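You operate a simulated robot arm through the tools that you are given. There is no shell and no other tool.

You run a simulated two-armed robot. Do the job below in one go: nothing can be reset, and whatever is moved stays where it is left.

TASK
Crank up the rewinder's slack web till the pull display reads GOOD.
Fine: mandrel clutch lever out and lay-on lever up for the cranking, lay-on lever down and clutch in after; the press is locked off at the numbering station and stays so.
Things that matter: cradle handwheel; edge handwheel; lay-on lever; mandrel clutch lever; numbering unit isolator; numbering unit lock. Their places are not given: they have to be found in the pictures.

The check looks at the end state, three seconds after you hand in, the way a careful person would. Anything else that was tipped, shoved, dropped, spilled or broken makes it a failure.

THE ROBOT
Two 7-joint arms with fingered hands on one trunk that stands fixed in place. Base frame: the origin is at the foot of the trunk, x ahead of it, y to its left, z up. Lengths are in mm, angles in degrees, forces in N, time in s.
The left shoulder is at [42, 163, 1061], the right one opposite. Each reaches about 1215 mm from its shoulder. Payload 4 kg a hand.
Tool frame (each hand has its own): the origin (TCP) lies between the finger pads and is the grasp point; the fingertips stand 36 mm ahead of it; z points along the fingers, y is the line along which they close. The gripper opens to 124 mm; its body begins 42 mm behind the TCP. The gripper is a hand of 4 fingers: y runs from the thumb to the fingers, the wrist lies at [-15, -99, -189] in the tool frame.
Orientation is told as [roll, pitch, yaw] about the base's x, y, z axes, in that order, counted from this pose: with the fingers straight down and the wrist toward the robot, the tool's x, y and z point along [0, 1, 0], [1, 0, 0] and [0, 0, -1] of the base frame.

THE INTERFACE
- The arms move only by the tool step_arm. It takes "left_rows", "right_rows" or both (then of equal length, played together; a hand with none holds still); each is text: rows parted by semicolons, each of 6 numbers parted by spaces: the shift along the tool's x, y, z in mm, then the turn, a rotation vector about the tool's x, y, z in degrees. In form: tx ty tz wx wy wz; .... A call has 1 to 20 rows; each row shifts and turns the commanded pose from where the row before left it, along the tool's axes as they then stand. Each row takes 0.2 s and may step no farther than 50 mm and 8.6 degrees from the row before; otherwise, the whole call is refused. Where a pose cannot be reached the arm comes as near as it can. A force on the tool above 40 N (or 10 N above the force at the start of the call, whichever is more), or a blocked arm, ends the call early, and 0.2 s more pass. In this call time passes only in rows, and 0.2 s behind the last. It gives the time, the measured TCP pose, the force on the tool (base axes), the opening and the grip force at its end, in the units of the frame above (readings bear some noise), with the torque about the TCP (base axes, N m) and any sound that the robot's microphone picked up, and new pictures: "views" is both (left out), scene, wrist or none (wrist: the cameras of the hands that moved).
- Cameras (640 x 400 px; columns grow to the right, rows downward): "scene" is now at [145.4, 41.3, 1304.6]; the picture's right is [0.43, -0.90, -0.07], its down [-0.40, -0.12, -0.91] and it looks along [0.81, 0.42, -0.42] (base axes); focal length 318 px, centre (320, 200). "left" rides on the left gripper at [-75, -86, -123] in its tool frame; the picture's right is [-0.70, -0.34, 0.63], its down [0.65, -0.68, 0.35] and it looks along [0.32, 0.65, 0.69] (tool axes); focal length 275 px, centre (320, 200). "right" rides on the right gripper at [75, -86, -123] in its tool frame; the picture's right is [-0.70, 0.34, -0.63], its down [-0.64, -0.68, 0.35] and it looks along [-0.32, 0.65, 0.69] (tool axes); focal length 275 px, centre (320, 200).
- slide_trunk(by): moves the trunk up (or, below 0, down) by that many mm; the arms and the scene camera ride with it, the base frame stays. It gives what a move gives, with no picture.
- set_fingers(index, middle, ring, thumb_bend, thumb_turn, hand): sets how far each is bent, from 0 (flat) to 1 (curled in); at 0.3 the hand is open as for a grip, at 0.7 the pads meet at the TCP. One left out holds its place. A second passes; each finger stops where it meets its share of the squeeze, and holds until it gets a number again. It is the only way to open and close the hand. It gives what a move gives, with no picture; readings hold the bend of each and the force on the fingers (four entries, about 0 where the hand has none), thumb and palm. thumb_turn goes from beside the hand (0) to across from the fingers (1), as for a grip.
- aim_head(pan, tilt): turns the head with the scene camera to pan (to the left, within 86 degrees either way) and tilt (down, from -29 to 69), counted from straight ahead of the robot (the tilt from the chest, where the trunk bows). It gives what a move gives, and a new picture of the scene camera.
- point_at(camera, pixels): for up to 12 pixels [column, row] of the newest picture of that camera ("zoom" is the newest enlarged one), the place [x, y, z] in the base frame of the surface seen there, good to about 3 mm. The clock stands still meanwhile.
- zoom(camera, box): a new picture of the part [left, top, right, bottom] of that camera's present view, enlarged. The clock stands still meanwhile.
- close_job(): hands the job in; it is judged then, once.

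Leave the grippers open and the arms clear of the work at the hand-in unless told otherwise.

The tools are called after "Emit:" by a JSON object that holds its "api" and its "payload". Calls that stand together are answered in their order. step_arm: Moves the arms, as the interface text tells. Its arguments: {"type":"object","properties":{"left_rows":{"type":"string"},"right_rows":{"type":"string"},"views":{"type":"string","enum":["both","scene","wrist","none"]}},"required":[]} The other tools are called the same way: slide_trunk (by) moves the trunk up or down; set_fingers (index, middle, ring, thumb_bend, thumb_turn, hand) moves the fingers one by one; aim_head (pan, tilt) turns the head that bears the scene camera; point_at (camera, pixels) gives the place of the surface under pixels of a picture; zoom (camera, box) takes an enlarged picture of a part of a camera's view; close_job () hands the job in.

At the start:

```text
time_s: 0.0
left_tool_pos: [424.5, 580.3, 1101.8]
left_tcp_rot: [0.0, 0.0, 0.0]
left_contact_force: [0.6, -0.2, -0.9]
left_wrist_torque: [0.03, 0.01, 0.01]
left_grip_width: 123.7
left_gripper_force: 0.0
left_shape: jaw
left_bend: [0.3, 0.3, 0.3, 0.3, 0.98]
left_finger forces: [0.0, 0.0, 0.0, 0.1, 0.0, 0.1]
right_tool_pos: [710.3, 4.9, 1018.5]
right_tcp_rot: [0.0, -0.1, 0.1]
right_contact_force: [-0.6, -0.6, -0.4]
right_wrist_torque: [0.01, -0.02, -0.01]
right_grip_width: 123.4
right_gripper_force: 0.1
right_shape: jaw
right_bend: [0.3, 0.3, 0.3, 0.3, 0.98]
right_finger forces: [0.1, 0.0, 0.0, 0.1, 0.0, 0.0]
trunk travel left (down, up): [-225.0, 253.0]
head pan, tilt (commanded): [25.8, 16.7]
```

scene: 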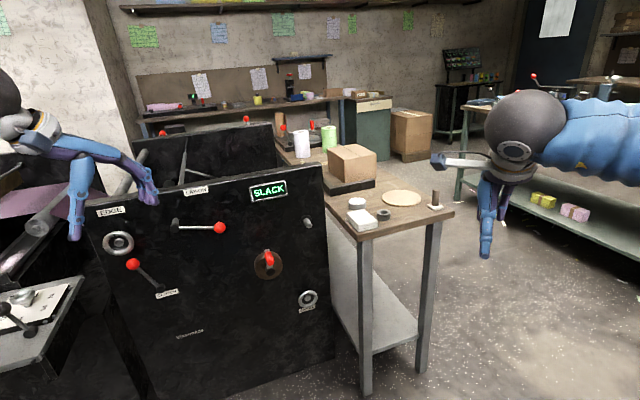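
right: 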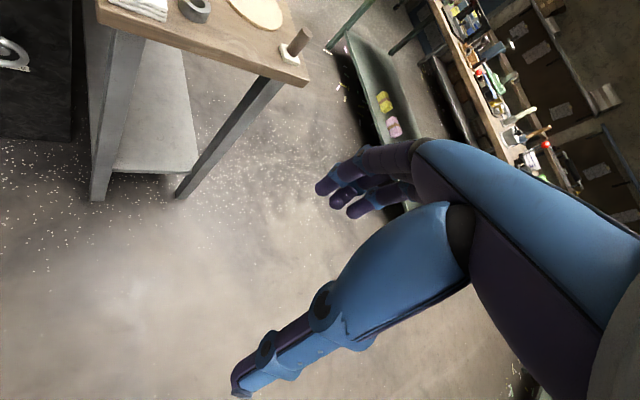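
left: 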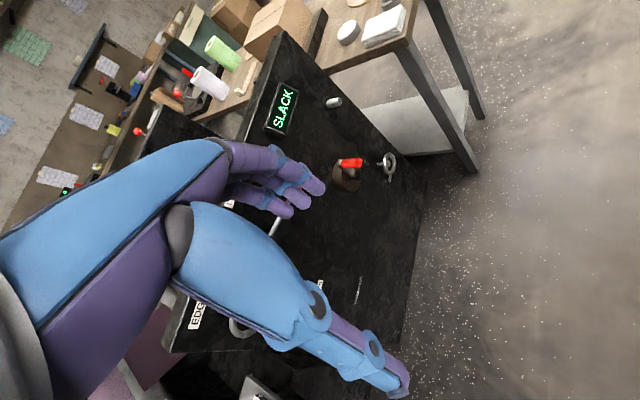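

The rewinder's black panel shows a "SLACK" display at about (268,191), two levers with red knobs (near 200,228 and 145,275), an EDGE handwheel (118,243), a red part at (268,262) and a small wheel at (308,300). I'll zoom in to read the labels before doing anything.

Emit:
{"api": "zoom", "payload": {"camera": "scene", "box": [80, 160, 240, 260]}}

Emit:
{"api": "zoom", "payload": {"camera": "scene", "box": [200, 170, 340, 330]}}

Emit:
{"api": "zoom", "payload": {"camera": "scene", "box": [80, 240, 240, 360]}}

Emit:
{"api": "zoom", "payload": {"camera": "scene", "box": [0, 160, 120, 380]}}

```text
4.00 times, centred on (160, 210) of scene
```

zoom: 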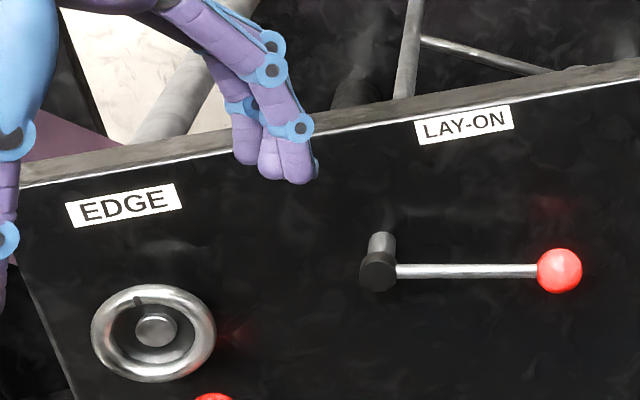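

```text
2.50 times, centred on (270, 250) of scene
```

zoom: 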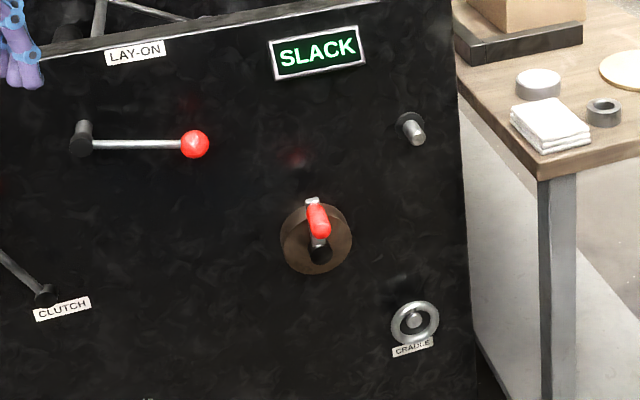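

```text
3.33 times, centred on (160, 300) of scene
```

zoom: 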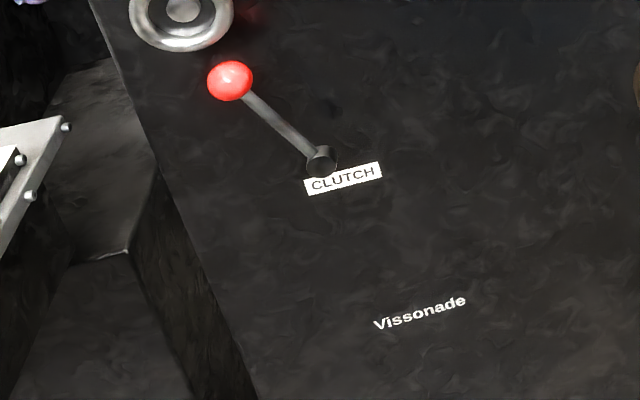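

```text
1.82 times, centred on (60, 270) of scene
```

zoom: 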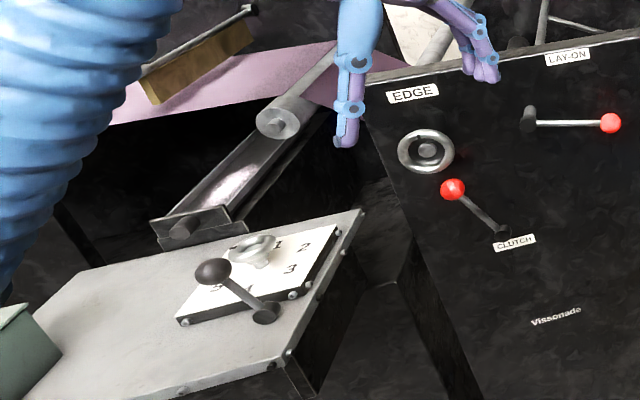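

The panel has the LAY-ON lever (horizontal), CLUTCH lever, EDGE and CRADLE handwheels and a brown disc with a red grip (crank?). To the left is a station with a numbered plate (possibly the numbering station). I'll turn the head left to see that side.

Emit:
{"api": "aim_head", "payload": {"pan": 60, "tilt": 25}}

```text
time_s: 1.0
left_tool_pos: [425.7, 579.0, 1101.5]
left_tcp_rot: [0.0, 0.0, -0.1]
left_contact_force: [1.4, 0.1, 0.3]
left_wrist_torque: [-0.04, 0.0, 0.02]
left_grip_width: 123.7
left_gripper_force: 0.1
left_shape: jaw
left_bend: [0.3, 0.3, 0.3, 0.3, 0.98]
left_finger forces: [0.0, 0.0, 0.0, 0.0, 0.1, 0.0]
right_tool_pos: [711.2, 5.2, 1018.3]
right_tcp_rot: [0.0, 0.0, -0.1]
right_contact_force: [-0.2, -0.2, -0.5]
right_wrist_torque: [0.01, 0.03, -0.01]
right_grip_width: 123.3
right_gripper_force: 0.1
right_shape: jaw
right_bend: [0.3, 0.3, 0.3, 0.3, 0.98]
right_finger forces: [0.0, 0.1, 0.0, 0.1, 0.1, 0.1]
trunk travel left (down, up): [-225.0, 253.0]
head pan, tilt (commanded): [60.0, 25.0]
```

scene: 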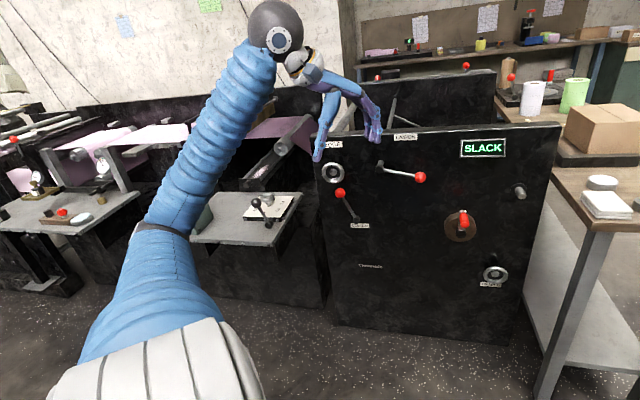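

I see the panel squarely now, and two stations to the left (around 70,210 and 260,215). Zooming in on both and on the panel.

Emit:
{"api": "zoom", "payload": {"camera": "scene", "box": [0, 130, 160, 260]}}

Emit:
{"api": "zoom", "payload": {"camera": "scene", "box": [180, 150, 320, 260]}}

Emit:
{"api": "zoom", "payload": {"camera": "scene", "box": [300, 120, 460, 280]}}

Emit:
{"api": "zoom", "payload": {"camera": "scene", "box": [420, 130, 560, 300]}}

```text
3.08 times, centred on (80, 195) of scene
```

zoom: 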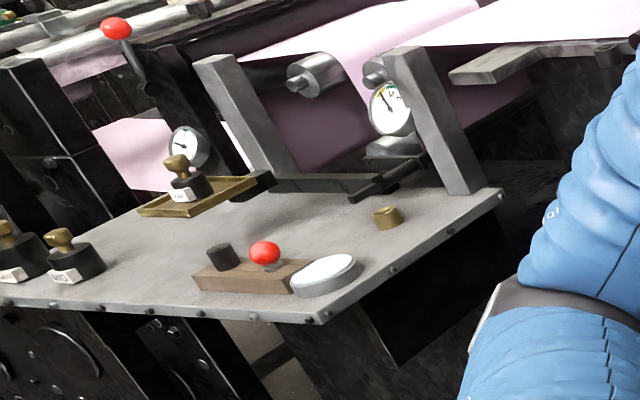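

```text
3.64 times, centred on (250, 205) of scene
```

zoom: 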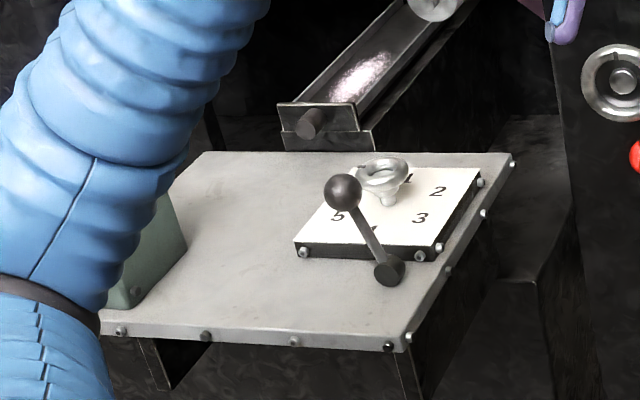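

```text
2.50 times, centred on (380, 200) of scene
```

zoom: 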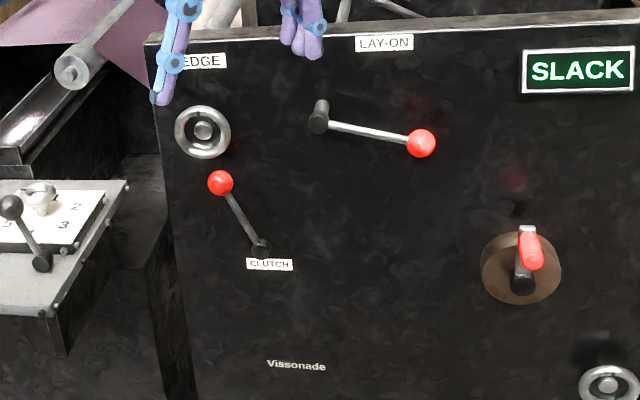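

```text
2.35 times, centred on (490, 215) of scene
```

zoom: 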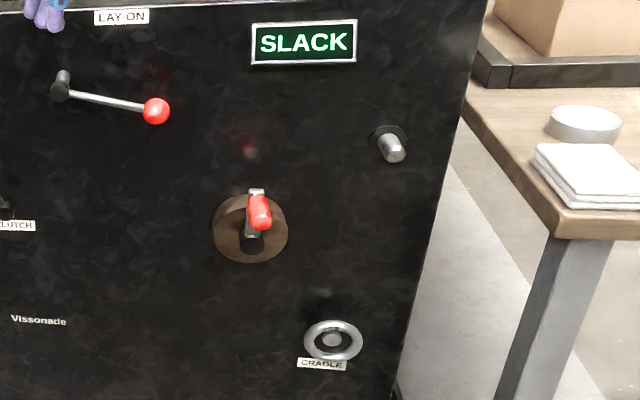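

The crank is a short arm on a brown disc with a red grip projecting towards me; display SLACK. Measuring 3D places on the newest zoom (crank hub, arm end, grip, stub, cradle wheel, panel).

Emit:
{"api": "point_at", "payload": {"camera": "zoom", "pixels": [[252, 243], [256, 193], [260, 212], [258, 200], [264, 224], [225, 235], [275, 235], [391, 148], [332, 340], [156, 111], [60, 85], [300, 300]]}}

Emit:
{"api": "point_at", "payload": {"camera": "scene", "pixels": [[333, 173], [340, 193], [356, 218], [380, 167], [420, 177], [400, 172], [348, 206], [404, 136], [540, 140], [330, 220], [400, 250], [500, 320]]}}

```text
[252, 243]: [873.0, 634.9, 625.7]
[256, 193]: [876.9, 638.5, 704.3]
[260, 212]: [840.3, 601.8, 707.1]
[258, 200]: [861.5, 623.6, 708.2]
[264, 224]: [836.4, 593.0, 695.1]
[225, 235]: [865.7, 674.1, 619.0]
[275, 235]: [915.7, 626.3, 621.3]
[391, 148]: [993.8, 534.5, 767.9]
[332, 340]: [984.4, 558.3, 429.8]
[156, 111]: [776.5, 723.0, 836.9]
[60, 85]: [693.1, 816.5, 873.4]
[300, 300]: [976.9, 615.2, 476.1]
```

```text
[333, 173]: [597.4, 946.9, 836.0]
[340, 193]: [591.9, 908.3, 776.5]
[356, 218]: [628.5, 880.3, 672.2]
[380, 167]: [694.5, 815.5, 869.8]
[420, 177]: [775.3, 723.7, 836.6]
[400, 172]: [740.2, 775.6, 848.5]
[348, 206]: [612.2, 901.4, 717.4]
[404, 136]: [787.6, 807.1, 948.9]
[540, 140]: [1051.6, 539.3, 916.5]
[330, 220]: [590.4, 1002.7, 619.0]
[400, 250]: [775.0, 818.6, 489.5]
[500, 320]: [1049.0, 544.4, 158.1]
```

The panel plane is about x+y=1593 (45° to me). Before moving, I'll zoom closely on each lever and its surroundings for marks that tell up/down and in/out, as well as the display and the numbering unit.

Emit:
{"api": "zoom", "payload": {"camera": "scene", "box": [320, 180, 384, 240]}}

Emit:
{"api": "zoom", "payload": {"camera": "scene", "box": [365, 125, 445, 195]}}

Emit:
{"api": "zoom", "payload": {"camera": "scene", "box": [430, 190, 500, 250]}}

Emit:
{"api": "zoom", "payload": {"camera": "scene", "box": [320, 50, 520, 140]}}

```text
6.67 times, centred on (352, 210) of scene
```

zoom: 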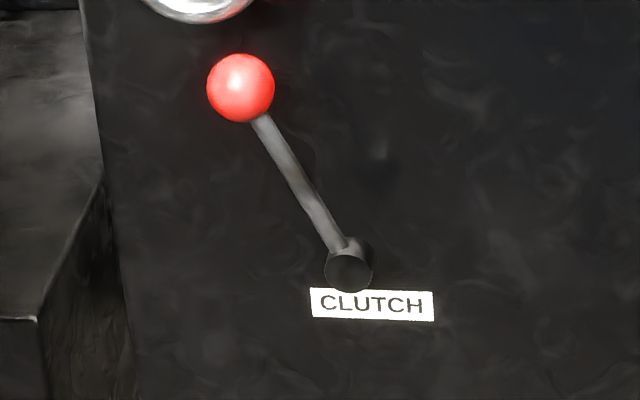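

```text
5.71 times, centred on (405, 160) of scene
```

zoom: 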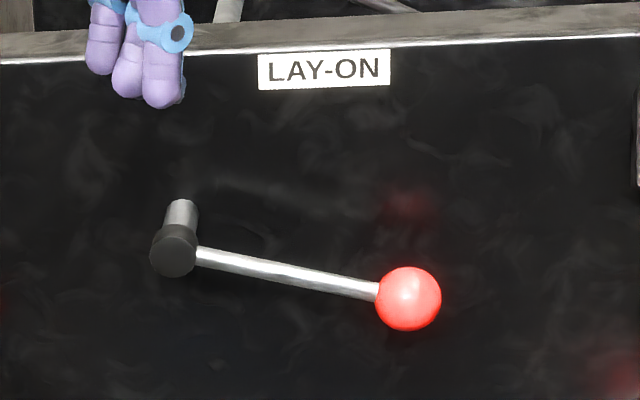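

```text
6.67 times, centred on (465, 220) of scene
```

zoom: 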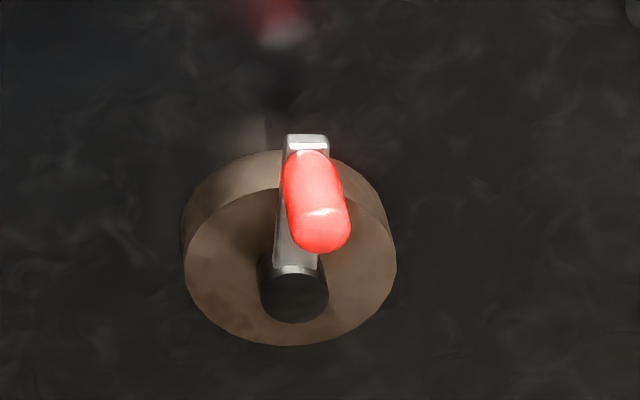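

```text
3.20 times, centred on (420, 95) of scene
```

zoom: 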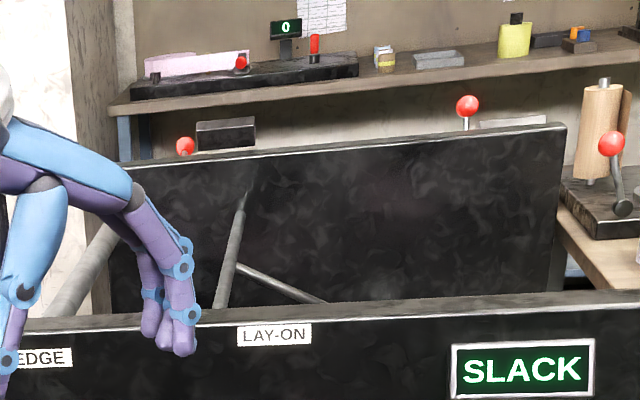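

No marks near the levers, so their effect has to be read off the display, sound and travel. I'll measure the numbering unit and table edges on the left so the arm stays clear of them.

Emit:
{"api": "point_at", "payload": {"camera": "scene", "pixels": [[257, 202], [268, 224], [265, 197], [295, 197], [270, 247], [300, 230], [195, 240], [255, 195], [280, 145], [310, 120], [100, 195], [390, 100]]}}

Emit:
{"api": "point_at", "payload": {"camera": "scene", "pixels": [[415, 175], [425, 179], [420, 172], [420, 182], [336, 193], [344, 193], [352, 222], [378, 170], [315, 135], [555, 125], [600, 200], [575, 185]]}}

```text
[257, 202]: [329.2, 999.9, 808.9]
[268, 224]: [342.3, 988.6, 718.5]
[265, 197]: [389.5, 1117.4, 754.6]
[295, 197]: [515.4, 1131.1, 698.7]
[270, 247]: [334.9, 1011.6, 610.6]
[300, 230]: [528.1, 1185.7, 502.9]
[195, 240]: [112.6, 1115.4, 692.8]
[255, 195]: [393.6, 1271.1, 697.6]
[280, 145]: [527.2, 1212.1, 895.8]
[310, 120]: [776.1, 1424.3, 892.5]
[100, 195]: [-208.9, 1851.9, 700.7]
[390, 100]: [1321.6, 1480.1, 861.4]
```

```text
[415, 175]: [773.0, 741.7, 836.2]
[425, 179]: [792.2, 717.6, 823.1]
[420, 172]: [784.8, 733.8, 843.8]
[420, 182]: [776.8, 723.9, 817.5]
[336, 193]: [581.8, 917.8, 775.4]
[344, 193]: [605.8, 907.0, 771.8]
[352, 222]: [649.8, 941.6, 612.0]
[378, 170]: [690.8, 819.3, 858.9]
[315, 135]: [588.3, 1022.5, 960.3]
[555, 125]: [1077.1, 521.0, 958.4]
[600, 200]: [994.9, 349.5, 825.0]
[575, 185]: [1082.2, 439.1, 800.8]
```

Levers show no wording beyond names; both levers sit about 50 mm proud of the panel, crank grip axis is at about (u=169, z=696) with hub z≈622. I'll bring the left hand forward to a standoff some 200 mm in front of the panel (TCP about 680,620,930), still fingers down, in free space.

Emit:
{"api": "step_arm", "payload": {"left_rows": "6 36 24 0 0 0; 6 36 24 0 0 0; 6 36 24 0 0 0; 6 36 24 0 0 0; 6 36 24 0 0 0; 6 36 24 0 0 0; 5 39 27 0 0 0", "views": "scene"}}

```text
time_s: 2.6
left_tool_pos: [680.8, 622.6, 928.5]
left_tcp_rot: [0.0, 0.1, 0.1]
left_contact_force: [0.0, 0.5, -0.6]
left_wrist_torque: [-0.02, 0.01, 0.01]
left_grip_width: 123.7
left_gripper_force: 0.0
left_shape: jaw
left_bend: [0.3, 0.3, 0.3, 0.3, 0.98]
left_finger forces: [0.1, 0.1, 0.0, 0.0, 0.1, 0.1]
right_tool_pos: [711.2, 6.9, 1016.6]
right_tcp_rot: [0.0, 0.0, 0.2]
right_contact_force: [0.0, 0.3, -0.9]
right_wrist_torque: [-0.02, 0.03, -0.01]
right_grip_width: 123.7
right_gripper_force: 0.0
right_shape: jaw
right_bend: [0.3, 0.3, 0.3, 0.3, 0.98]
right_finger forces: [0.0, 0.0, 0.0, 0.0, 0.0, 0.0]
trunk travel left (down, up): [-225.0, 253.0]
head pan, tilt (commanded): [60.0, 25.0]
```

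scene: 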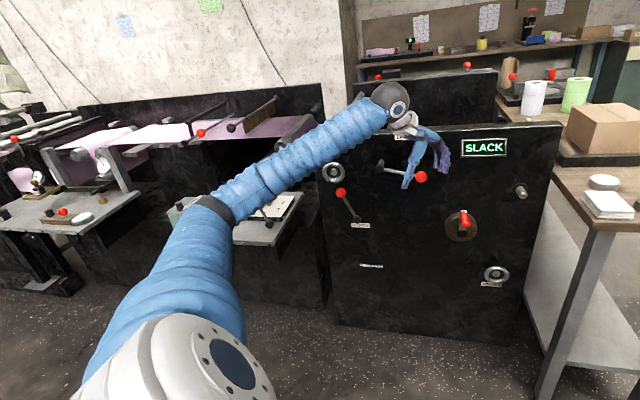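

Hand at (681,623,929), reading SLACK, hand is free. Now I turn the hand by yaw 45° and then tip the fingers towards the panel (about tool x), in place.

Emit:
{"api": "step_arm", "payload": {"left_rows": "0 0 0 0 0 -7.5; 0 0 0 0 0 -7.5; 0 0 0 0 0 -7.5; 0 0 0 0 0 -7.5; 0 0 0 0 0 -7.5; 0 0 0 0 0 -7.5; 0 0 0 -7.5 0 0; 0 0 0 -7.5 0 0; 0 0 0 -7.5 0 0; 0 0 0 -7.5 0 0; 0 0 0 -7.5 0 0; 0 0 0 -7.5 0 0", "views": "scene"}}

Emit:
{"api": "point_at", "payload": {"camera": "scene", "pixels": [[210, 210], [230, 190], [200, 230]]}}

```text
time_s: 5.2
left_tool_pos: [680.9, 621.6, 930.2]
left_tcp_rot: [-0.1, -45.1, 45.0]
left_contact_force: [-0.2, -0.5, -0.2]
left_wrist_torque: [0.02, 0.02, 0.0]
left_grip_width: 123.8
left_gripper_force: 0.0
left_shape: jaw
left_bend: [0.3, 0.3, 0.3, 0.3, 0.98]
left_finger forces: [0.0, 0.0, 0.0, 0.0, 0.1, 0.1]
right_tool_pos: [711.0, 4.8, 1017.5]
right_tcp_rot: [0.1, 0.1, 0.0]
right_contact_force: [-0.7, 0.6, -0.5]
right_wrist_torque: [0.01, 0.0, -0.01]
right_grip_width: 123.6
right_gripper_force: 0.0
right_shape: jaw
right_bend: [0.3, 0.3, 0.3, 0.3, 0.98]
right_finger forces: [0.0, 0.0, 0.1, 0.1, 0.1, 0.1]
trunk travel left (down, up): [-225.0, 253.0]
head pan, tilt (commanded): [60.0, 25.0]
```

scene: 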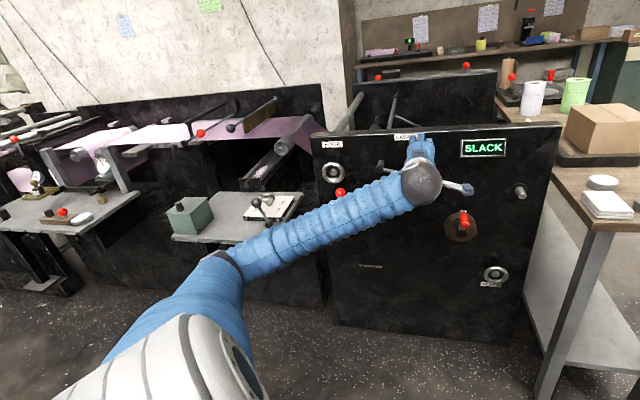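

```text
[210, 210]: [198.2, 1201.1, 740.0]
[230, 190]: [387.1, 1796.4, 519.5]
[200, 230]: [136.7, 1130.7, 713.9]
```

Pose reached exactly (pitch −45, yaw 45). Elbow is clear of the numbering table. Continuing the tip to −90 so the fingers point straight at the panel, and looking through the wrist camera.

Emit:
{"api": "step_arm", "payload": {"left_rows": "0 0 0 -7.5 0 0; 0 0 0 -7.5 0 0; 0 0 0 -7.5 0 0; 0 0 0 -7.5 0 0; 0 0 0 -7.5 0 0; 0 0 0 -7.5 0 0", "views": "both"}}

```text
time_s: 6.6
left_tool_pos: [679.9, 620.1, 930.2]
left_tcp_rot: [121.0, -89.9, -76.2]
left_contact_force: [-0.4, 0.2, -0.3]
left_wrist_torque: [-0.02, -0.01, 0.02]
left_grip_width: 123.8
left_gripper_force: 0.0
left_shape: jaw
left_bend: [0.3, 0.3, 0.3, 0.3, 0.98]
left_finger forces: [0.1, 0.0, 0.0, 0.1, 0.1, 0.0]
right_tool_pos: [711.5, 5.5, 1017.8]
right_tcp_rot: [0.0, 0.0, 0.0]
right_contact_force: [0.6, -0.2, -0.7]
right_wrist_torque: [0.0, -0.04, -0.02]
right_grip_width: 123.6
right_gripper_force: 0.1
right_shape: jaw
right_bend: [0.3, 0.3, 0.3, 0.3, 0.98]
right_finger forces: [0.1, 0.0, 0.1, 0.0, 0.1, 0.0]
trunk travel left (down, up): [-225.0, 253.0]
head pan, tilt (commanded): [60.0, 25.0]
```

scene: 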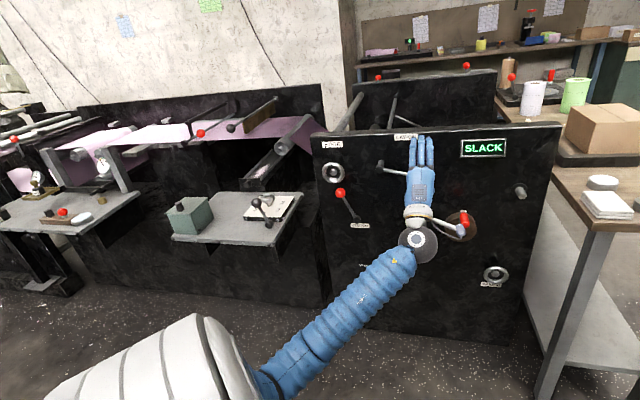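
left: 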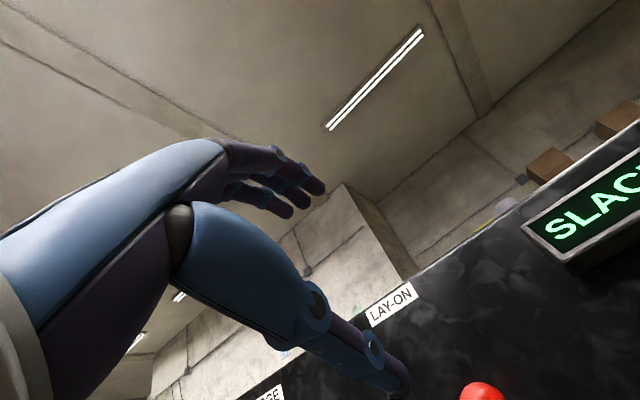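

Fingers point straight at the panel with the fingers above and thumb below. The display still reads SLACK. Next I move the hand, 200 mm off the panel, to in front of the clutch knob (340,193), then turn it about its own axis so the thumb and fingers lie either side of the lever.

Emit:
{"api": "step_arm", "payload": {"left_rows": "38.5 -23 1 0 0 0; 38.5 -23 1 0 0 0; 38.5 -23 1 0 0 0; 38.5 -23 1 0 0 0; 38.5 -23 1 0 0 0; 38.5 -23 1 0 0 0; 38.5 -23 1 0 0 0; 0 0 0 0 0 -7.5; 0 0 0 0 0 -7.5; 0 0 0 0 0 -7.5; 0 0 0 0 0 -7.5; 0 0 0 0 0 -7.5; 0 0 0 0 0 -7.5", "views": "both"}}

```text
time_s: 9.4
left_tool_pos: [493.8, 816.7, 769.3]
left_tcp_rot: [-89.9, -44.9, 135.0]
left_contact_force: [1.0, -0.4, -0.6]
left_wrist_torque: [-0.01, -0.04, -0.02]
left_grip_width: 123.7
left_gripper_force: 0.0
left_shape: jaw
left_bend: [0.3, 0.3, 0.3, 0.3, 0.98]
left_finger forces: [0.0, 0.0, 0.0, 0.0, 0.0, 0.0]
right_tool_pos: [710.2, 5.1, 1017.4]
right_tcp_rot: [0.0, 0.2, 0.0]
right_contact_force: [0.0, -0.7, -0.3]
right_wrist_torque: [0.01, 0.02, 0.01]
right_grip_width: 123.7
right_gripper_force: 0.0
right_shape: jaw
right_bend: [0.3, 0.3, 0.3, 0.3, 0.98]
right_finger forces: [0.0, 0.0, 0.1, 0.0, 0.1, 0.0]
trunk travel left (down, up): [-225.0, 253.0]
head pan, tilt (commanded): [60.0, 25.0]
```

scene: 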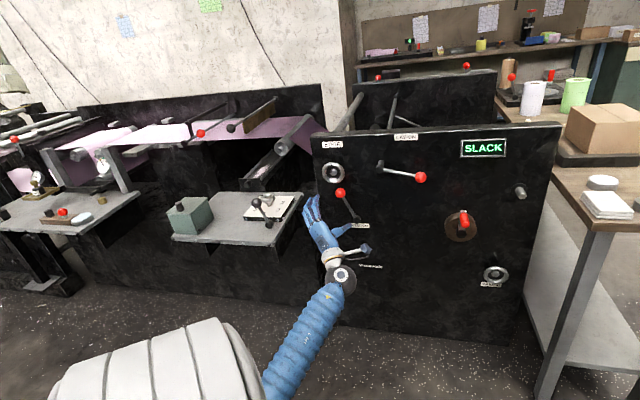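
left: 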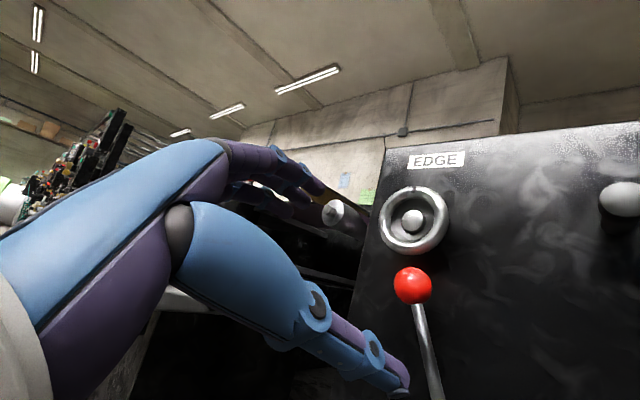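

From the wrist camera the clutch ball is at (412,285) with the EDGE handwheel just above it (415,220), so I should take hold of the rod below the ball to stay off that wheel. Measuring these.

Emit:
{"api": "point_at", "payload": {"camera": "left", "pixels": [[412, 285], [412, 270], [418, 320], [425, 345], [432, 380], [414, 251], [414, 190], [382, 222], [446, 215], [412, 222], [620, 198], [500, 300]]}}

Emit:
{"api": "point_at", "payload": {"camera": "scene", "pixels": [[340, 193], [345, 203], [350, 212], [356, 220], [366, 250], [352, 229], [308, 205], [326, 245], [340, 275], [310, 310], [353, 205], [362, 218]]}}

```text
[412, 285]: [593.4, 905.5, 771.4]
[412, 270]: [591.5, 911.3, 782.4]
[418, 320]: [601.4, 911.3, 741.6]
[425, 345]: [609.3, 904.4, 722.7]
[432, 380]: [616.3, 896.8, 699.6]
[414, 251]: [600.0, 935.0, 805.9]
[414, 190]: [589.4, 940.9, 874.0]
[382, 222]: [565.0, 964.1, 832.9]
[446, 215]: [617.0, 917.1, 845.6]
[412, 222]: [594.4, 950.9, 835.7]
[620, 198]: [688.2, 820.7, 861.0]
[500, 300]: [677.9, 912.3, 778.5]
```

```text
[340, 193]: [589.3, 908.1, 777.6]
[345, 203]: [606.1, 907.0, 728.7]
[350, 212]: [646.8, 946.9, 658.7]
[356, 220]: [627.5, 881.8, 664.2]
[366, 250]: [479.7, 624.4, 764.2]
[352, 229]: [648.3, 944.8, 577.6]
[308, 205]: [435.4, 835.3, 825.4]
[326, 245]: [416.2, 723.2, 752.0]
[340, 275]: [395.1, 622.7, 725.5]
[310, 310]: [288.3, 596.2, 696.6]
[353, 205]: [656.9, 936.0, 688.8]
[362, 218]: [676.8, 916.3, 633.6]
```

The rod runs from hub (u=-180, z=664) to ball (u=-227, z=770), about 51 mm off the panel; handwheel rim bottom is at z≈798. I'll finish the hand turn so thumb is right and fingers left, line up with the rod at z≈728, and advance to within about 110 mm first.

Emit:
{"api": "step_arm", "payload": {"left_rows": "0 0 0 0 0 -7.5; 0 0 0 0 0 -7.5; 0 0 0 0 0 -7.5; 0 0 0 0 0 -7.5; 0 0 0 0 0 -7.5; 0 0 0 0 0 -7.5; 41 -16 0 0 0 0; 0 0 45 0 0 0; 0 0 45 0 0 0", "views": "both"}}

```text
time_s: 11.4
left_tool_pos: [568.1, 868.0, 727.2]
left_tcp_rot: [-89.9, -0.1, 135.0]
left_contact_force: [0.2, 0.3, -0.8]
left_wrist_torque: [0.01, -0.05, 0.01]
left_grip_width: 124.0
left_gripper_force: 0.1
left_shape: jaw
left_bend: [0.3, 0.3, 0.3, 0.3, 0.98]
left_finger forces: [0.0, 0.0, 0.0, 0.0, 0.0, 0.0]
right_tool_pos: [709.8, 5.9, 1017.4]
right_tcp_rot: [0.1, 0.0, 0.0]
right_contact_force: [-0.8, 0.4, -1.6]
right_wrist_torque: [-0.01, -0.01, 0.01]
right_grip_width: 123.6
right_gripper_force: 0.2
right_shape: jaw
right_bend: [0.3, 0.3, 0.3, 0.3, 0.98]
right_finger forces: [0.0, 0.0, 0.1, 0.1, 0.0, 0.0]
trunk travel left (down, up): [-225.0, 253.0]
head pan, tilt (commanded): [60.0, 25.0]
```

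scene: 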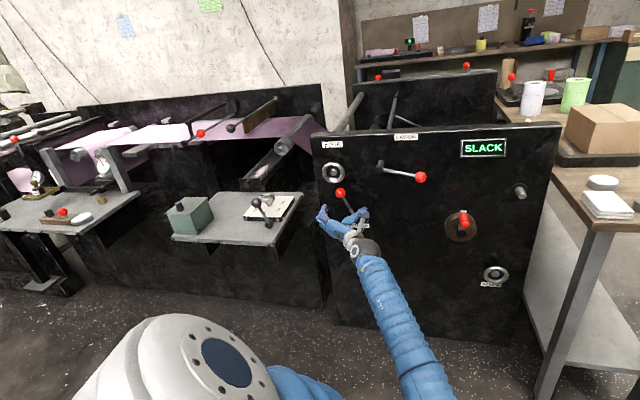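
left: 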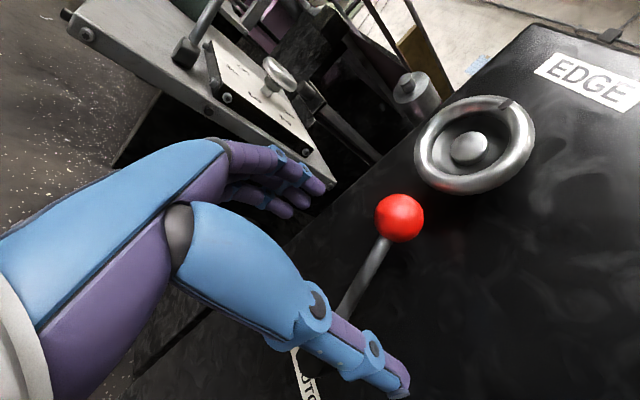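

The rod (365,270) lies between the fingers (300,190) and the thumb (350,340). TCP is 111 mm off the panel. Advancing 45 mm so the rod is inside the open hand.

Emit:
{"api": "step_arm", "payload": {"left_rows": "0 0 25 0 0 0; 0 0 20 0 0 0", "views": "wrist"}}

```text
time_s: 12.0
left_tool_pos: [600.1, 899.6, 727.4]
left_tcp_rot: [-90.0, 0.0, 134.9]
left_contact_force: [-1.1, 0.1, 0.4]
left_wrist_torque: [0.04, -0.02, -0.01]
left_grip_width: 123.8
left_gripper_force: 0.1
left_shape: jaw
left_bend: [0.3, 0.3, 0.3, 0.3, 0.98]
left_finger forces: [0.0, 0.0, 0.0, 0.1, 0.0, 0.0]
right_tool_pos: [711.7, 4.1, 1017.0]
right_tcp_rot: [0.0, 0.0, -0.1]
right_contact_force: [0.2, 0.3, -0.2]
right_wrist_torque: [0.02, -0.01, 0.02]
right_grip_width: 123.6
right_gripper_force: 0.0
right_shape: jaw
right_bend: [0.3, 0.3, 0.3, 0.3, 0.98]
right_finger forces: [0.1, 0.0, 0.0, 0.1, 0.0, 0.0]
trunk travel left (down, up): [-225.0, 253.0]
head pan, tilt (commanded): [60.0, 25.0]
```

left: 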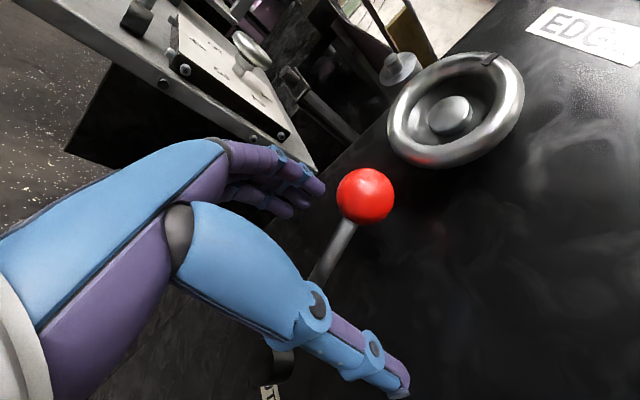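

The rod passes between fingers and thumb. I'll close both loosely (0.52) to cage the rod without squeezing.

Emit:
{"api": "set_fingers", "payload": {"hand": "left", "index": 0.52, "middle": 0.52, "ring": 0.52, "thumb_bend": 0.5, "thumb_turn": 1.0}}

Emit:
{"api": "step_arm", "payload": {"left_rows": "0 0 0 0 0 0", "views": "both"}}

```text
time_s: 13.0
left_tool_pos: [601.1, 900.6, 727.7]
left_tcp_rot: [-90.1, 0.0, 135.0]
left_contact_force: [-0.3, 0.7, 1.0]
left_wrist_torque: [0.01, -0.01, 0.01]
left_grip_width: 59.4
left_gripper_force: 0.1
left_shape: fingers
left_bend: [0.52, 0.52, 0.52, 0.5, 1.0]
left_finger forces: [0.0, 0.1, 0.0, 0.1, 0.0, 0.0]
right_tool_pos: [710.8, 5.1, 1018.6]
right_tcp_rot: [0.0, 0.0, 0.0]
right_contact_force: [-0.3, 0.2, -0.1]
right_wrist_torque: [-0.01, -0.01, 0.03]
right_grip_width: 123.9
right_gripper_force: 0.0
right_shape: jaw
right_bend: [0.3, 0.3, 0.3, 0.3, 0.98]
right_finger forces: [0.0, 0.0, 0.0, 0.0, 0.1, 0.0]
trunk travel left (down, up): [-225.0, 253.0]
head pan, tilt (commanded): [60.0, 25.0]
```

```text
time_s: 13.4
left_tool_pos: [601.2, 899.4, 728.3]
left_tcp_rot: [-90.0, -0.1, 135.0]
left_contact_force: [-0.3, -0.1, -0.9]
left_wrist_torque: [0.01, -0.04, -0.02]
left_grip_width: 59.1
left_gripper_force: 0.0
left_shape: fingers
left_bend: [0.52, 0.52, 0.52, 0.5, 1.0]
left_finger forces: [0.2, 0.0, 0.0, 0.0, 0.1, 0.1]
right_tool_pos: [711.0, 3.8, 1017.7]
right_tcp_rot: [0.0, 0.0, 0.0]
right_contact_force: [-0.6, 1.0, 0.5]
right_wrist_torque: [0.01, 0.02, -0.01]
right_grip_width: 123.8
right_gripper_force: 0.1
right_shape: jaw
right_bend: [0.3, 0.3, 0.3, 0.3, 0.98]
right_finger forces: [0.0, 0.0, 0.1, 0.1, 0.1, 0.0]
trunk travel left (down, up): [-225.0, 253.0]
head pan, tilt (commanded): [60.0, 25.0]
```

scene: 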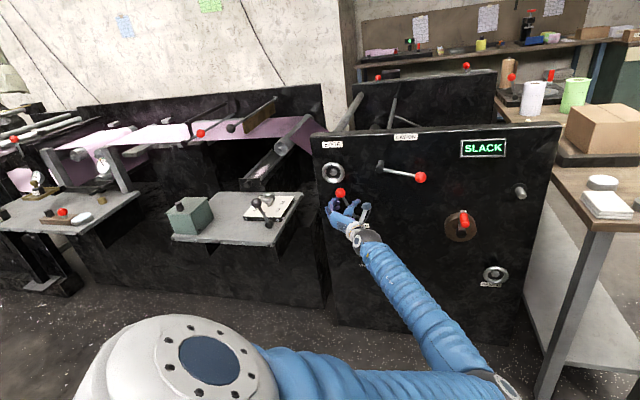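
left: 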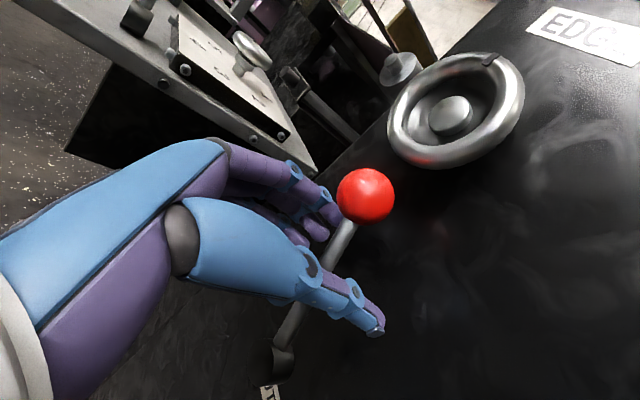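

The rod sits between the finger pads (left) and thumb (right). Nudging right (−y of tool) gently, watching the force and the lever.

Emit:
{"api": "step_arm", "payload": {"left_rows": "0 -8 0 0 0 0; 0 -8 0 0 0 0; 0 -8 0 0 0 0; 0 -8 0 0 0 0; 0 -8 0 0 0 0", "views": "both"}}

```text
time_s: 14.6
left_tool_pos: [627.4, 872.7, 728.0]
left_tcp_rot: [-90.0, 0.0, 135.0]
left_contact_force: [-5.1, 8.0, 0.3]
left_wrist_torque: [-0.08, -0.03, -0.02]
left_grip_width: 68.5
left_gripper_force: 4.4
left_shape: fingers
left_bend: [0.47, 0.52, 0.52, 0.5, 1.0]
left_finger forces: [8.5, 0.0, 0.1, 0.0, 0.1, 0.1]
right_tool_pos: [710.0, 6.0, 1018.3]
right_tcp_rot: [0.0, 0.0, 0.0]
right_contact_force: [0.3, 0.0, -0.1]
right_wrist_torque: [-0.01, 0.01, 0.0]
right_grip_width: 123.6
right_gripper_force: 0.1
right_shape: jaw
right_bend: [0.3, 0.3, 0.3, 0.3, 0.98]
right_finger forces: [0.0, 0.0, 0.1, 0.1, 0.0, 0.0]
trunk travel left (down, up): [-225.0, 253.0]
head pan, tilt (commanded): [60.0, 25.0]
```

scene: 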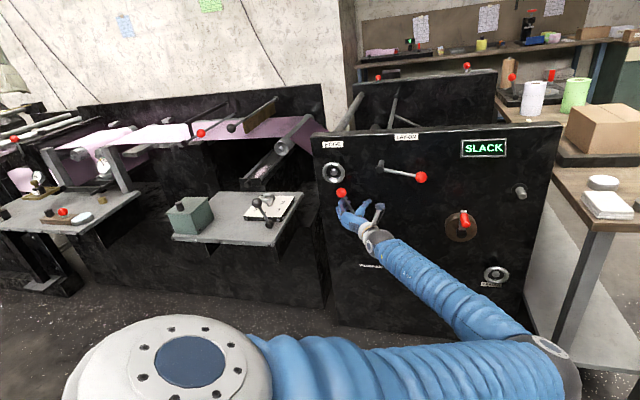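
left: 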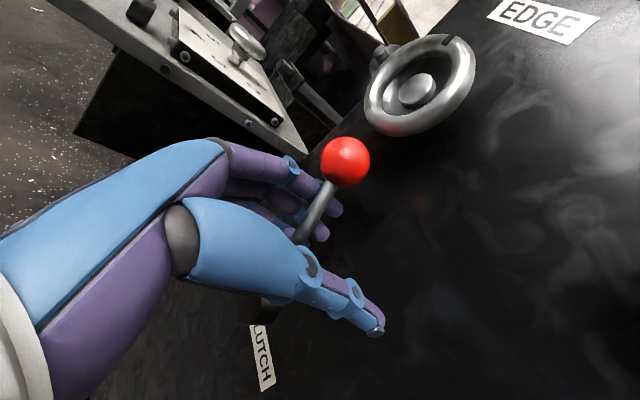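

Only the upper finger presses (8.5 N, bending back). Checking whether the lever moved at all by measuring the ball and rod.

Emit:
{"api": "point_at", "payload": {"camera": "left", "pixels": [[345, 160], [322, 203], [310, 225], [396, 127]]}}

Emit:
{"api": "zoom", "payload": {"camera": "scene", "box": [310, 160, 400, 260]}}

```text
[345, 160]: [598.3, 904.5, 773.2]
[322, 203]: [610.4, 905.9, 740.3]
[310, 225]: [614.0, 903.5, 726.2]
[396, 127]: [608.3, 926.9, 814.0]
```

```text
4.00 times, centred on (355, 210) of scene
```

zoom: 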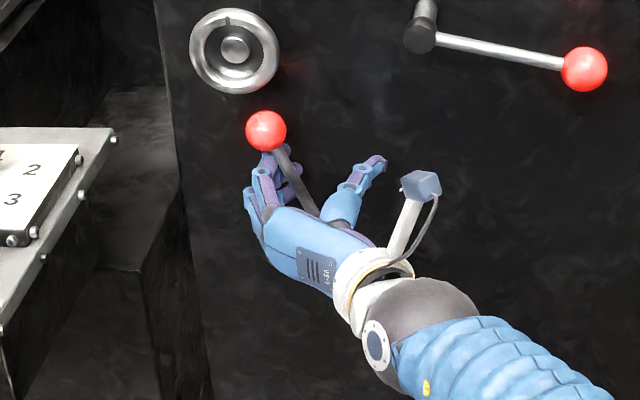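

The rod at z=740 moved from u≈-219 to -209, so it does swing right, against some stiffness. Continuing right in small steps.

Emit:
{"api": "step_arm", "payload": {"left_rows": "0 -8 0 0 0 0; 0 -8 0 0 0 0; 0 -8 0 0 0 0; 0 -8 0 0 0 0", "views": "both"}}

```text
time_s: 15.6
left_tool_pos: [654.4, 847.9, 728.2]
left_tcp_rot: [-90.0, 0.0, 134.9]
left_contact_force: [-0.9, 3.5, 0.8]
left_wrist_torque: [0.12, 0.03, -0.02]
left_grip_width: 60.5
left_gripper_force: 1.8
left_shape: fingers
left_bend: [0.51, 0.52, 0.5, 0.5, 1.0]
left_finger forces: [1.1, 0.0, 2.1, 0.1, 0.0, 0.1]
right_tool_pos: [710.8, 5.1, 1017.7]
right_tcp_rot: [0.1, 0.0, 0.0]
right_contact_force: [0.4, 0.5, -0.4]
right_wrist_torque: [-0.01, 0.01, 0.01]
right_grip_width: 123.8
right_gripper_force: 0.1
right_shape: jaw
right_bend: [0.3, 0.3, 0.3, 0.3, 0.98]
right_finger forces: [0.1, 0.0, 0.1, 0.1, 0.0, 0.0]
trunk travel left (down, up): [-225.0, 253.0]
head pan, tilt (commanded): [60.0, 25.0]
```

scene: 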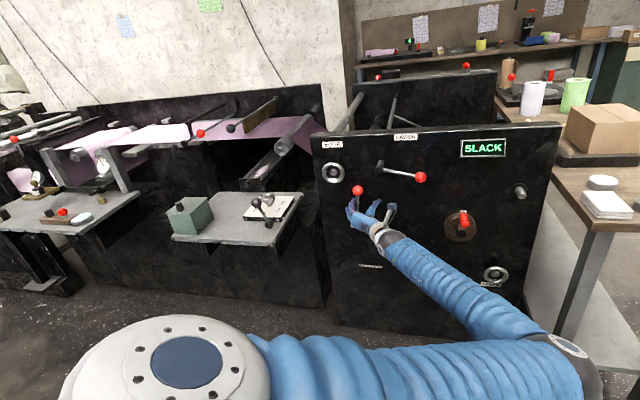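
left: 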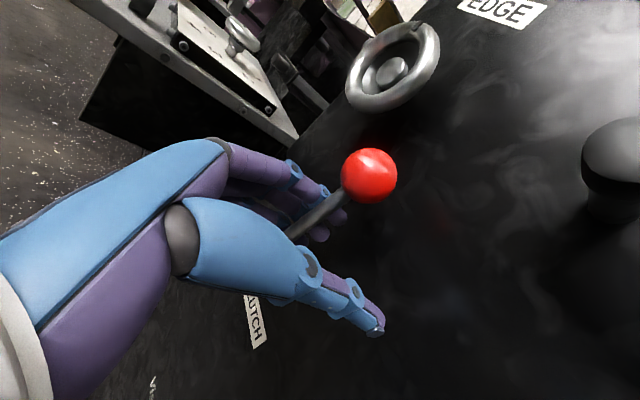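

The lever has come over past vertical (ball at 357,190), force now only ~4 N. Continuing to push right to its far end; also checking the elbow's place relative to the table on the right.

Emit:
{"api": "point_at", "payload": {"camera": "scene", "pixels": [[565, 345], [590, 370], [520, 320], [580, 200], [560, 290]]}}

Emit:
{"api": "step_arm", "payload": {"left_rows": "0 -8 0 0 0 0; 0 -8 0 0 0 0; 0 -8 0 0 0 0; 0 -8 0 0 0 0", "views": "both"}}

```text
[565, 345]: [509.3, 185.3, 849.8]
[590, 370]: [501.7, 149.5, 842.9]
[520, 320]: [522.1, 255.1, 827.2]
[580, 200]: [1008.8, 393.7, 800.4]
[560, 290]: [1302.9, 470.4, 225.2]
```

```text
time_s: 16.6
left_tool_pos: [673.1, 830.6, 728.6]
left_tcp_rot: [-90.1, -0.1, 135.1]
left_contact_force: [-6.5, 16.7, 2.2]
left_wrist_torque: [0.56, 0.19, -0.12]
left_grip_width: 59.3
left_gripper_force: 8.8
left_shape: fingers
left_bend: [0.52, 0.51, 0.44, 0.5, 1.0]
left_finger forces: [0.5, 1.0, 15.9, 0.0, 0.1, 0.1]
right_tool_pos: [710.0, 6.6, 1018.0]
right_tcp_rot: [0.1, 0.0, -0.1]
right_contact_force: [-0.3, -0.6, 0.2]
right_wrist_torque: [0.01, -0.01, 0.0]
right_grip_width: 123.8
right_gripper_force: 0.1
right_shape: jaw
right_bend: [0.3, 0.3, 0.3, 0.3, 0.98]
right_finger forces: [0.0, 0.1, 0.0, 0.0, 0.0, 0.0]
trunk travel left (down, up): [-225.0, 253.0]
head pan, tilt (commanded): [60.0, 25.0]
```

scene: 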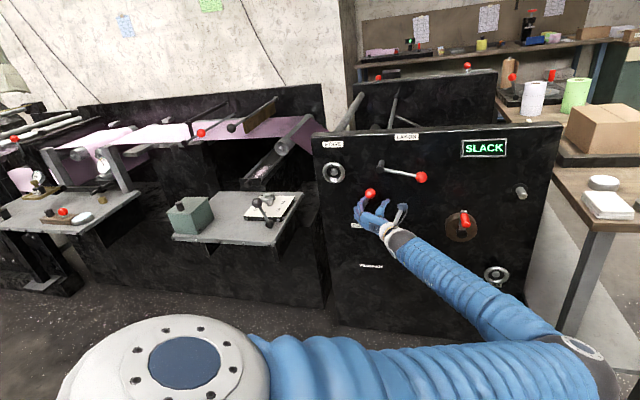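
left: 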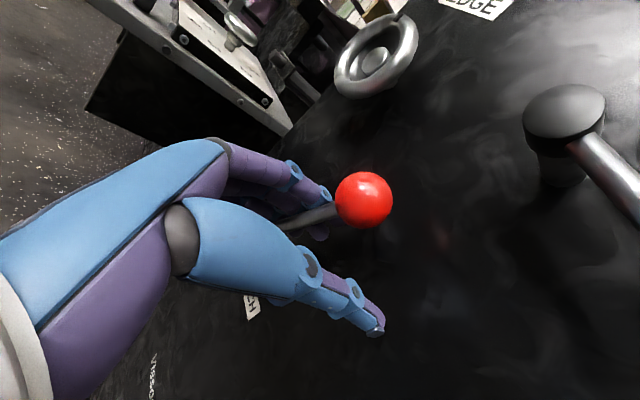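

Force has climbed to ~17 N with the lowest finger on the rod; lever may be at its stop. Measuring the ball and rod.

Emit:
{"api": "point_at", "payload": {"camera": "left", "pixels": [[364, 200], [320, 213], [300, 220]]}}

Emit:
{"api": "zoom", "payload": {"camera": "scene", "box": [330, 170, 420, 250]}}

```text
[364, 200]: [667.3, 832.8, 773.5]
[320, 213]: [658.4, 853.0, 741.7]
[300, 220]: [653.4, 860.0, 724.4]
```

```text
5.00 times, centred on (375, 210) of scene
```

zoom: 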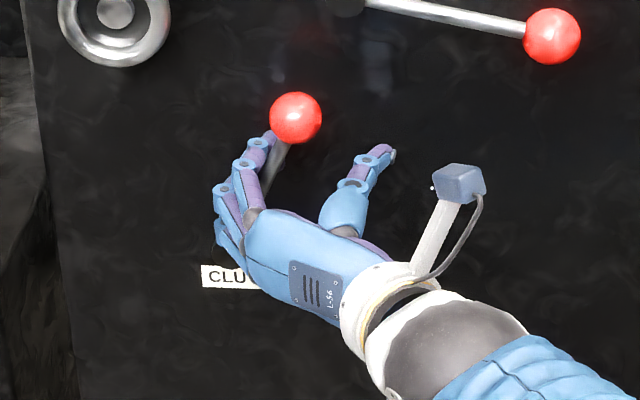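

The lever now leans about +28° to the right (it started at about −27°), so it has gone through its whole swing. One more small push to confirm it is at the stop.

Emit:
{"api": "step_arm", "payload": {"left_rows": "0 -5 0 0 0 0; 0 -5 0 0 0 0", "views": "wrist"}}

Emit:
{"api": "point_at", "payload": {"camera": "left", "pixels": [[362, 203], [320, 216]]}}

```text
time_s: 17.2
left_tool_pos: [676.6, 826.1, 729.4]
left_tcp_rot: [-90.1, -0.3, 135.5]
left_contact_force: [-11.1, 31.3, 0.4]
left_wrist_torque: [0.69, 0.19, -0.36]
left_grip_width: 63.3
left_gripper_force: 14.8
left_shape: fingers
left_bend: [0.5, 0.49, 0.41, 0.5, 1.0]
left_finger forces: [3.7, 4.8, 21.6, 0.1, 0.1, 0.0]
right_tool_pos: [710.0, 4.4, 1017.9]
right_tcp_rot: [0.0, 0.0, 0.1]
right_contact_force: [0.0, 0.7, -0.4]
right_wrist_torque: [-0.04, 0.01, -0.02]
right_grip_width: 123.9
right_gripper_force: 0.0
right_shape: jaw
right_bend: [0.3, 0.3, 0.3, 0.3, 0.98]
right_finger forces: [0.0, 0.0, 0.0, 0.0, 0.0, 0.0]
trunk travel left (down, up): [-225.0, 253.0]
head pan, tilt (commanded): [60.0, 25.0]
stopped in row 2 (left hand): the force on the tool passed its limit at 42 N (the readings are from after the stop); the commanded pose is now the measured one
```

left: 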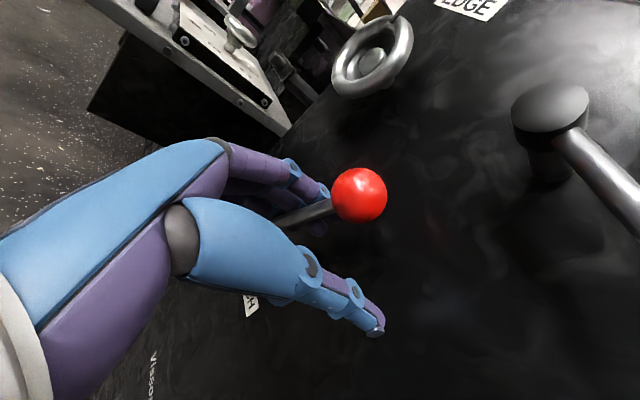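

```text
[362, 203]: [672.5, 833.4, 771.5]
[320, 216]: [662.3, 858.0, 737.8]
```

It stopped hard at 42 N with the rod unmoved: the clutch lever is at its right-hand stop. Backing the hand off to centre on the rod, then opening.

Emit:
{"api": "step_arm", "payload": {"left_rows": "0 8 0 0 0 0; 0 8 0 0 0 0; 0 8 0 0 0 0", "views": "none"}}

Emit:
{"api": "set_fingers", "payload": {"hand": "left", "index": 0.3, "middle": 0.3, "ring": 0.3, "thumb_bend": 0.3}}

Emit:
{"api": "step_arm", "payload": {"left_rows": "0 0 -30 0 0 0; 0 0 -40 0 0 0; 0 0 -45 0 0 0", "views": "both"}}

```text
time_s: 18.1
left_tool_pos: [664.4, 839.0, 728.6]
left_tcp_rot: [-90.0, -0.1, 135.1]
left_contact_force: [-1.2, 2.9, 0.1]
left_wrist_torque: [0.1, 0.0, -0.04]
left_grip_width: 59.1
left_gripper_force: 1.0
left_shape: fingers
left_bend: [0.52, 0.52, 0.5, 0.5, 1.0]
left_finger forces: [0.0, 0.0, 2.5, 0.0, 0.1, 0.0]
right_tool_pos: [710.4, 3.9, 1017.9]
right_tcp_rot: [0.0, 0.1, 0.0]
right_contact_force: [-0.6, -0.4, 0.0]
right_wrist_torque: [-0.04, 0.01, -0.02]
right_grip_width: 123.8
right_gripper_force: 0.0
right_shape: jaw
right_bend: [0.3, 0.3, 0.3, 0.3, 0.98]
right_finger forces: [0.0, 0.0, 0.0, 0.1, 0.0, 0.1]
trunk travel left (down, up): [-225.0, 253.0]
head pan, tilt (commanded): [60.0, 25.0]
```

```text
time_s: 19.1
left_tool_pos: [663.8, 839.3, 728.3]
left_tcp_rot: [-90.2, -0.2, 135.2]
left_contact_force: [0.1, 0.5, -1.1]
left_wrist_torque: [-0.02, 0.0, -0.02]
left_grip_width: 122.7
left_gripper_force: 0.1
left_shape: fingers
left_bend: [0.3, 0.3, 0.3, 0.3, 0.98]
left_finger forces: [0.0, 0.0, 0.0, 0.0, 0.0, 0.1]
right_tool_pos: [711.0, 3.7, 1018.0]
right_tcp_rot: [0.0, 0.0, -0.1]
right_contact_force: [-0.3, 0.7, 0.1]
right_wrist_torque: [0.03, -0.02, -0.02]
right_grip_width: 123.4
right_gripper_force: 0.1
right_shape: jaw
right_bend: [0.3, 0.3, 0.3, 0.3, 0.98]
right_finger forces: [0.0, 0.0, 0.1, 0.0, 0.0, 0.0]
trunk travel left (down, up): [-225.0, 253.0]
head pan, tilt (commanded): [60.0, 25.0]
```

```text
time_s: 19.9
left_tool_pos: [581.1, 756.6, 730.1]
left_tcp_rot: [-90.2, -0.1, 135.2]
left_contact_force: [-0.7, -0.8, -0.8]
left_wrist_torque: [-0.01, -0.03, -0.01]
left_grip_width: 123.2
left_gripper_force: 0.1
left_shape: fingers
left_bend: [0.3, 0.3, 0.3, 0.3, 0.98]
left_finger forces: [0.1, 0.0, 0.0, 0.0, 0.1, 0.1]
right_tool_pos: [710.8, 2.6, 1017.4]
right_tcp_rot: [-0.1, 0.1, 0.0]
right_contact_force: [-0.1, 0.5, 0.8]
right_wrist_torque: [-0.04, 0.0, 0.02]
right_grip_width: 123.7
right_gripper_force: 0.0
right_shape: jaw
right_bend: [0.3, 0.3, 0.3, 0.3, 0.98]
right_finger forces: [0.0, 0.0, 0.0, 0.0, 0.1, 0.1]
trunk travel left (down, up): [-225.0, 253.0]
head pan, tilt (commanded): [60.0, 25.0]
```

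scene: 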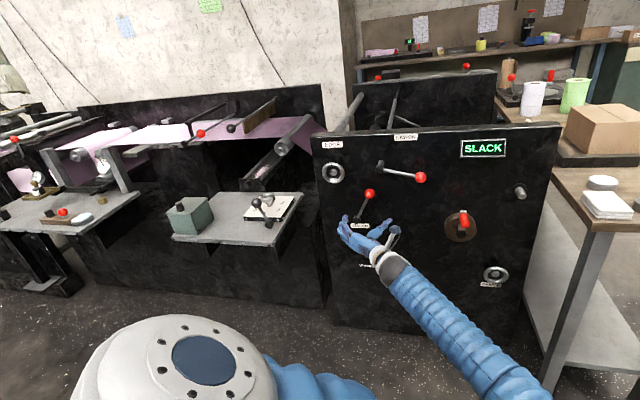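
left: 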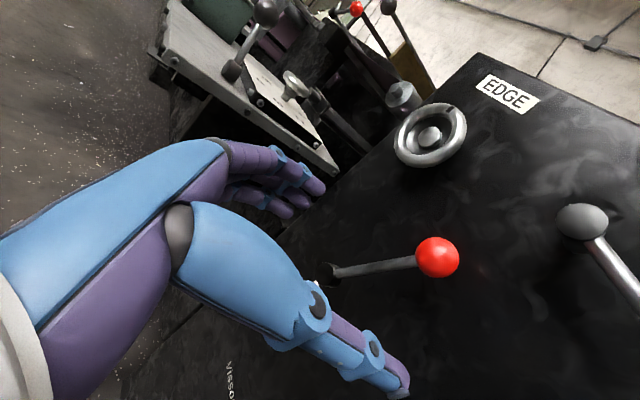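

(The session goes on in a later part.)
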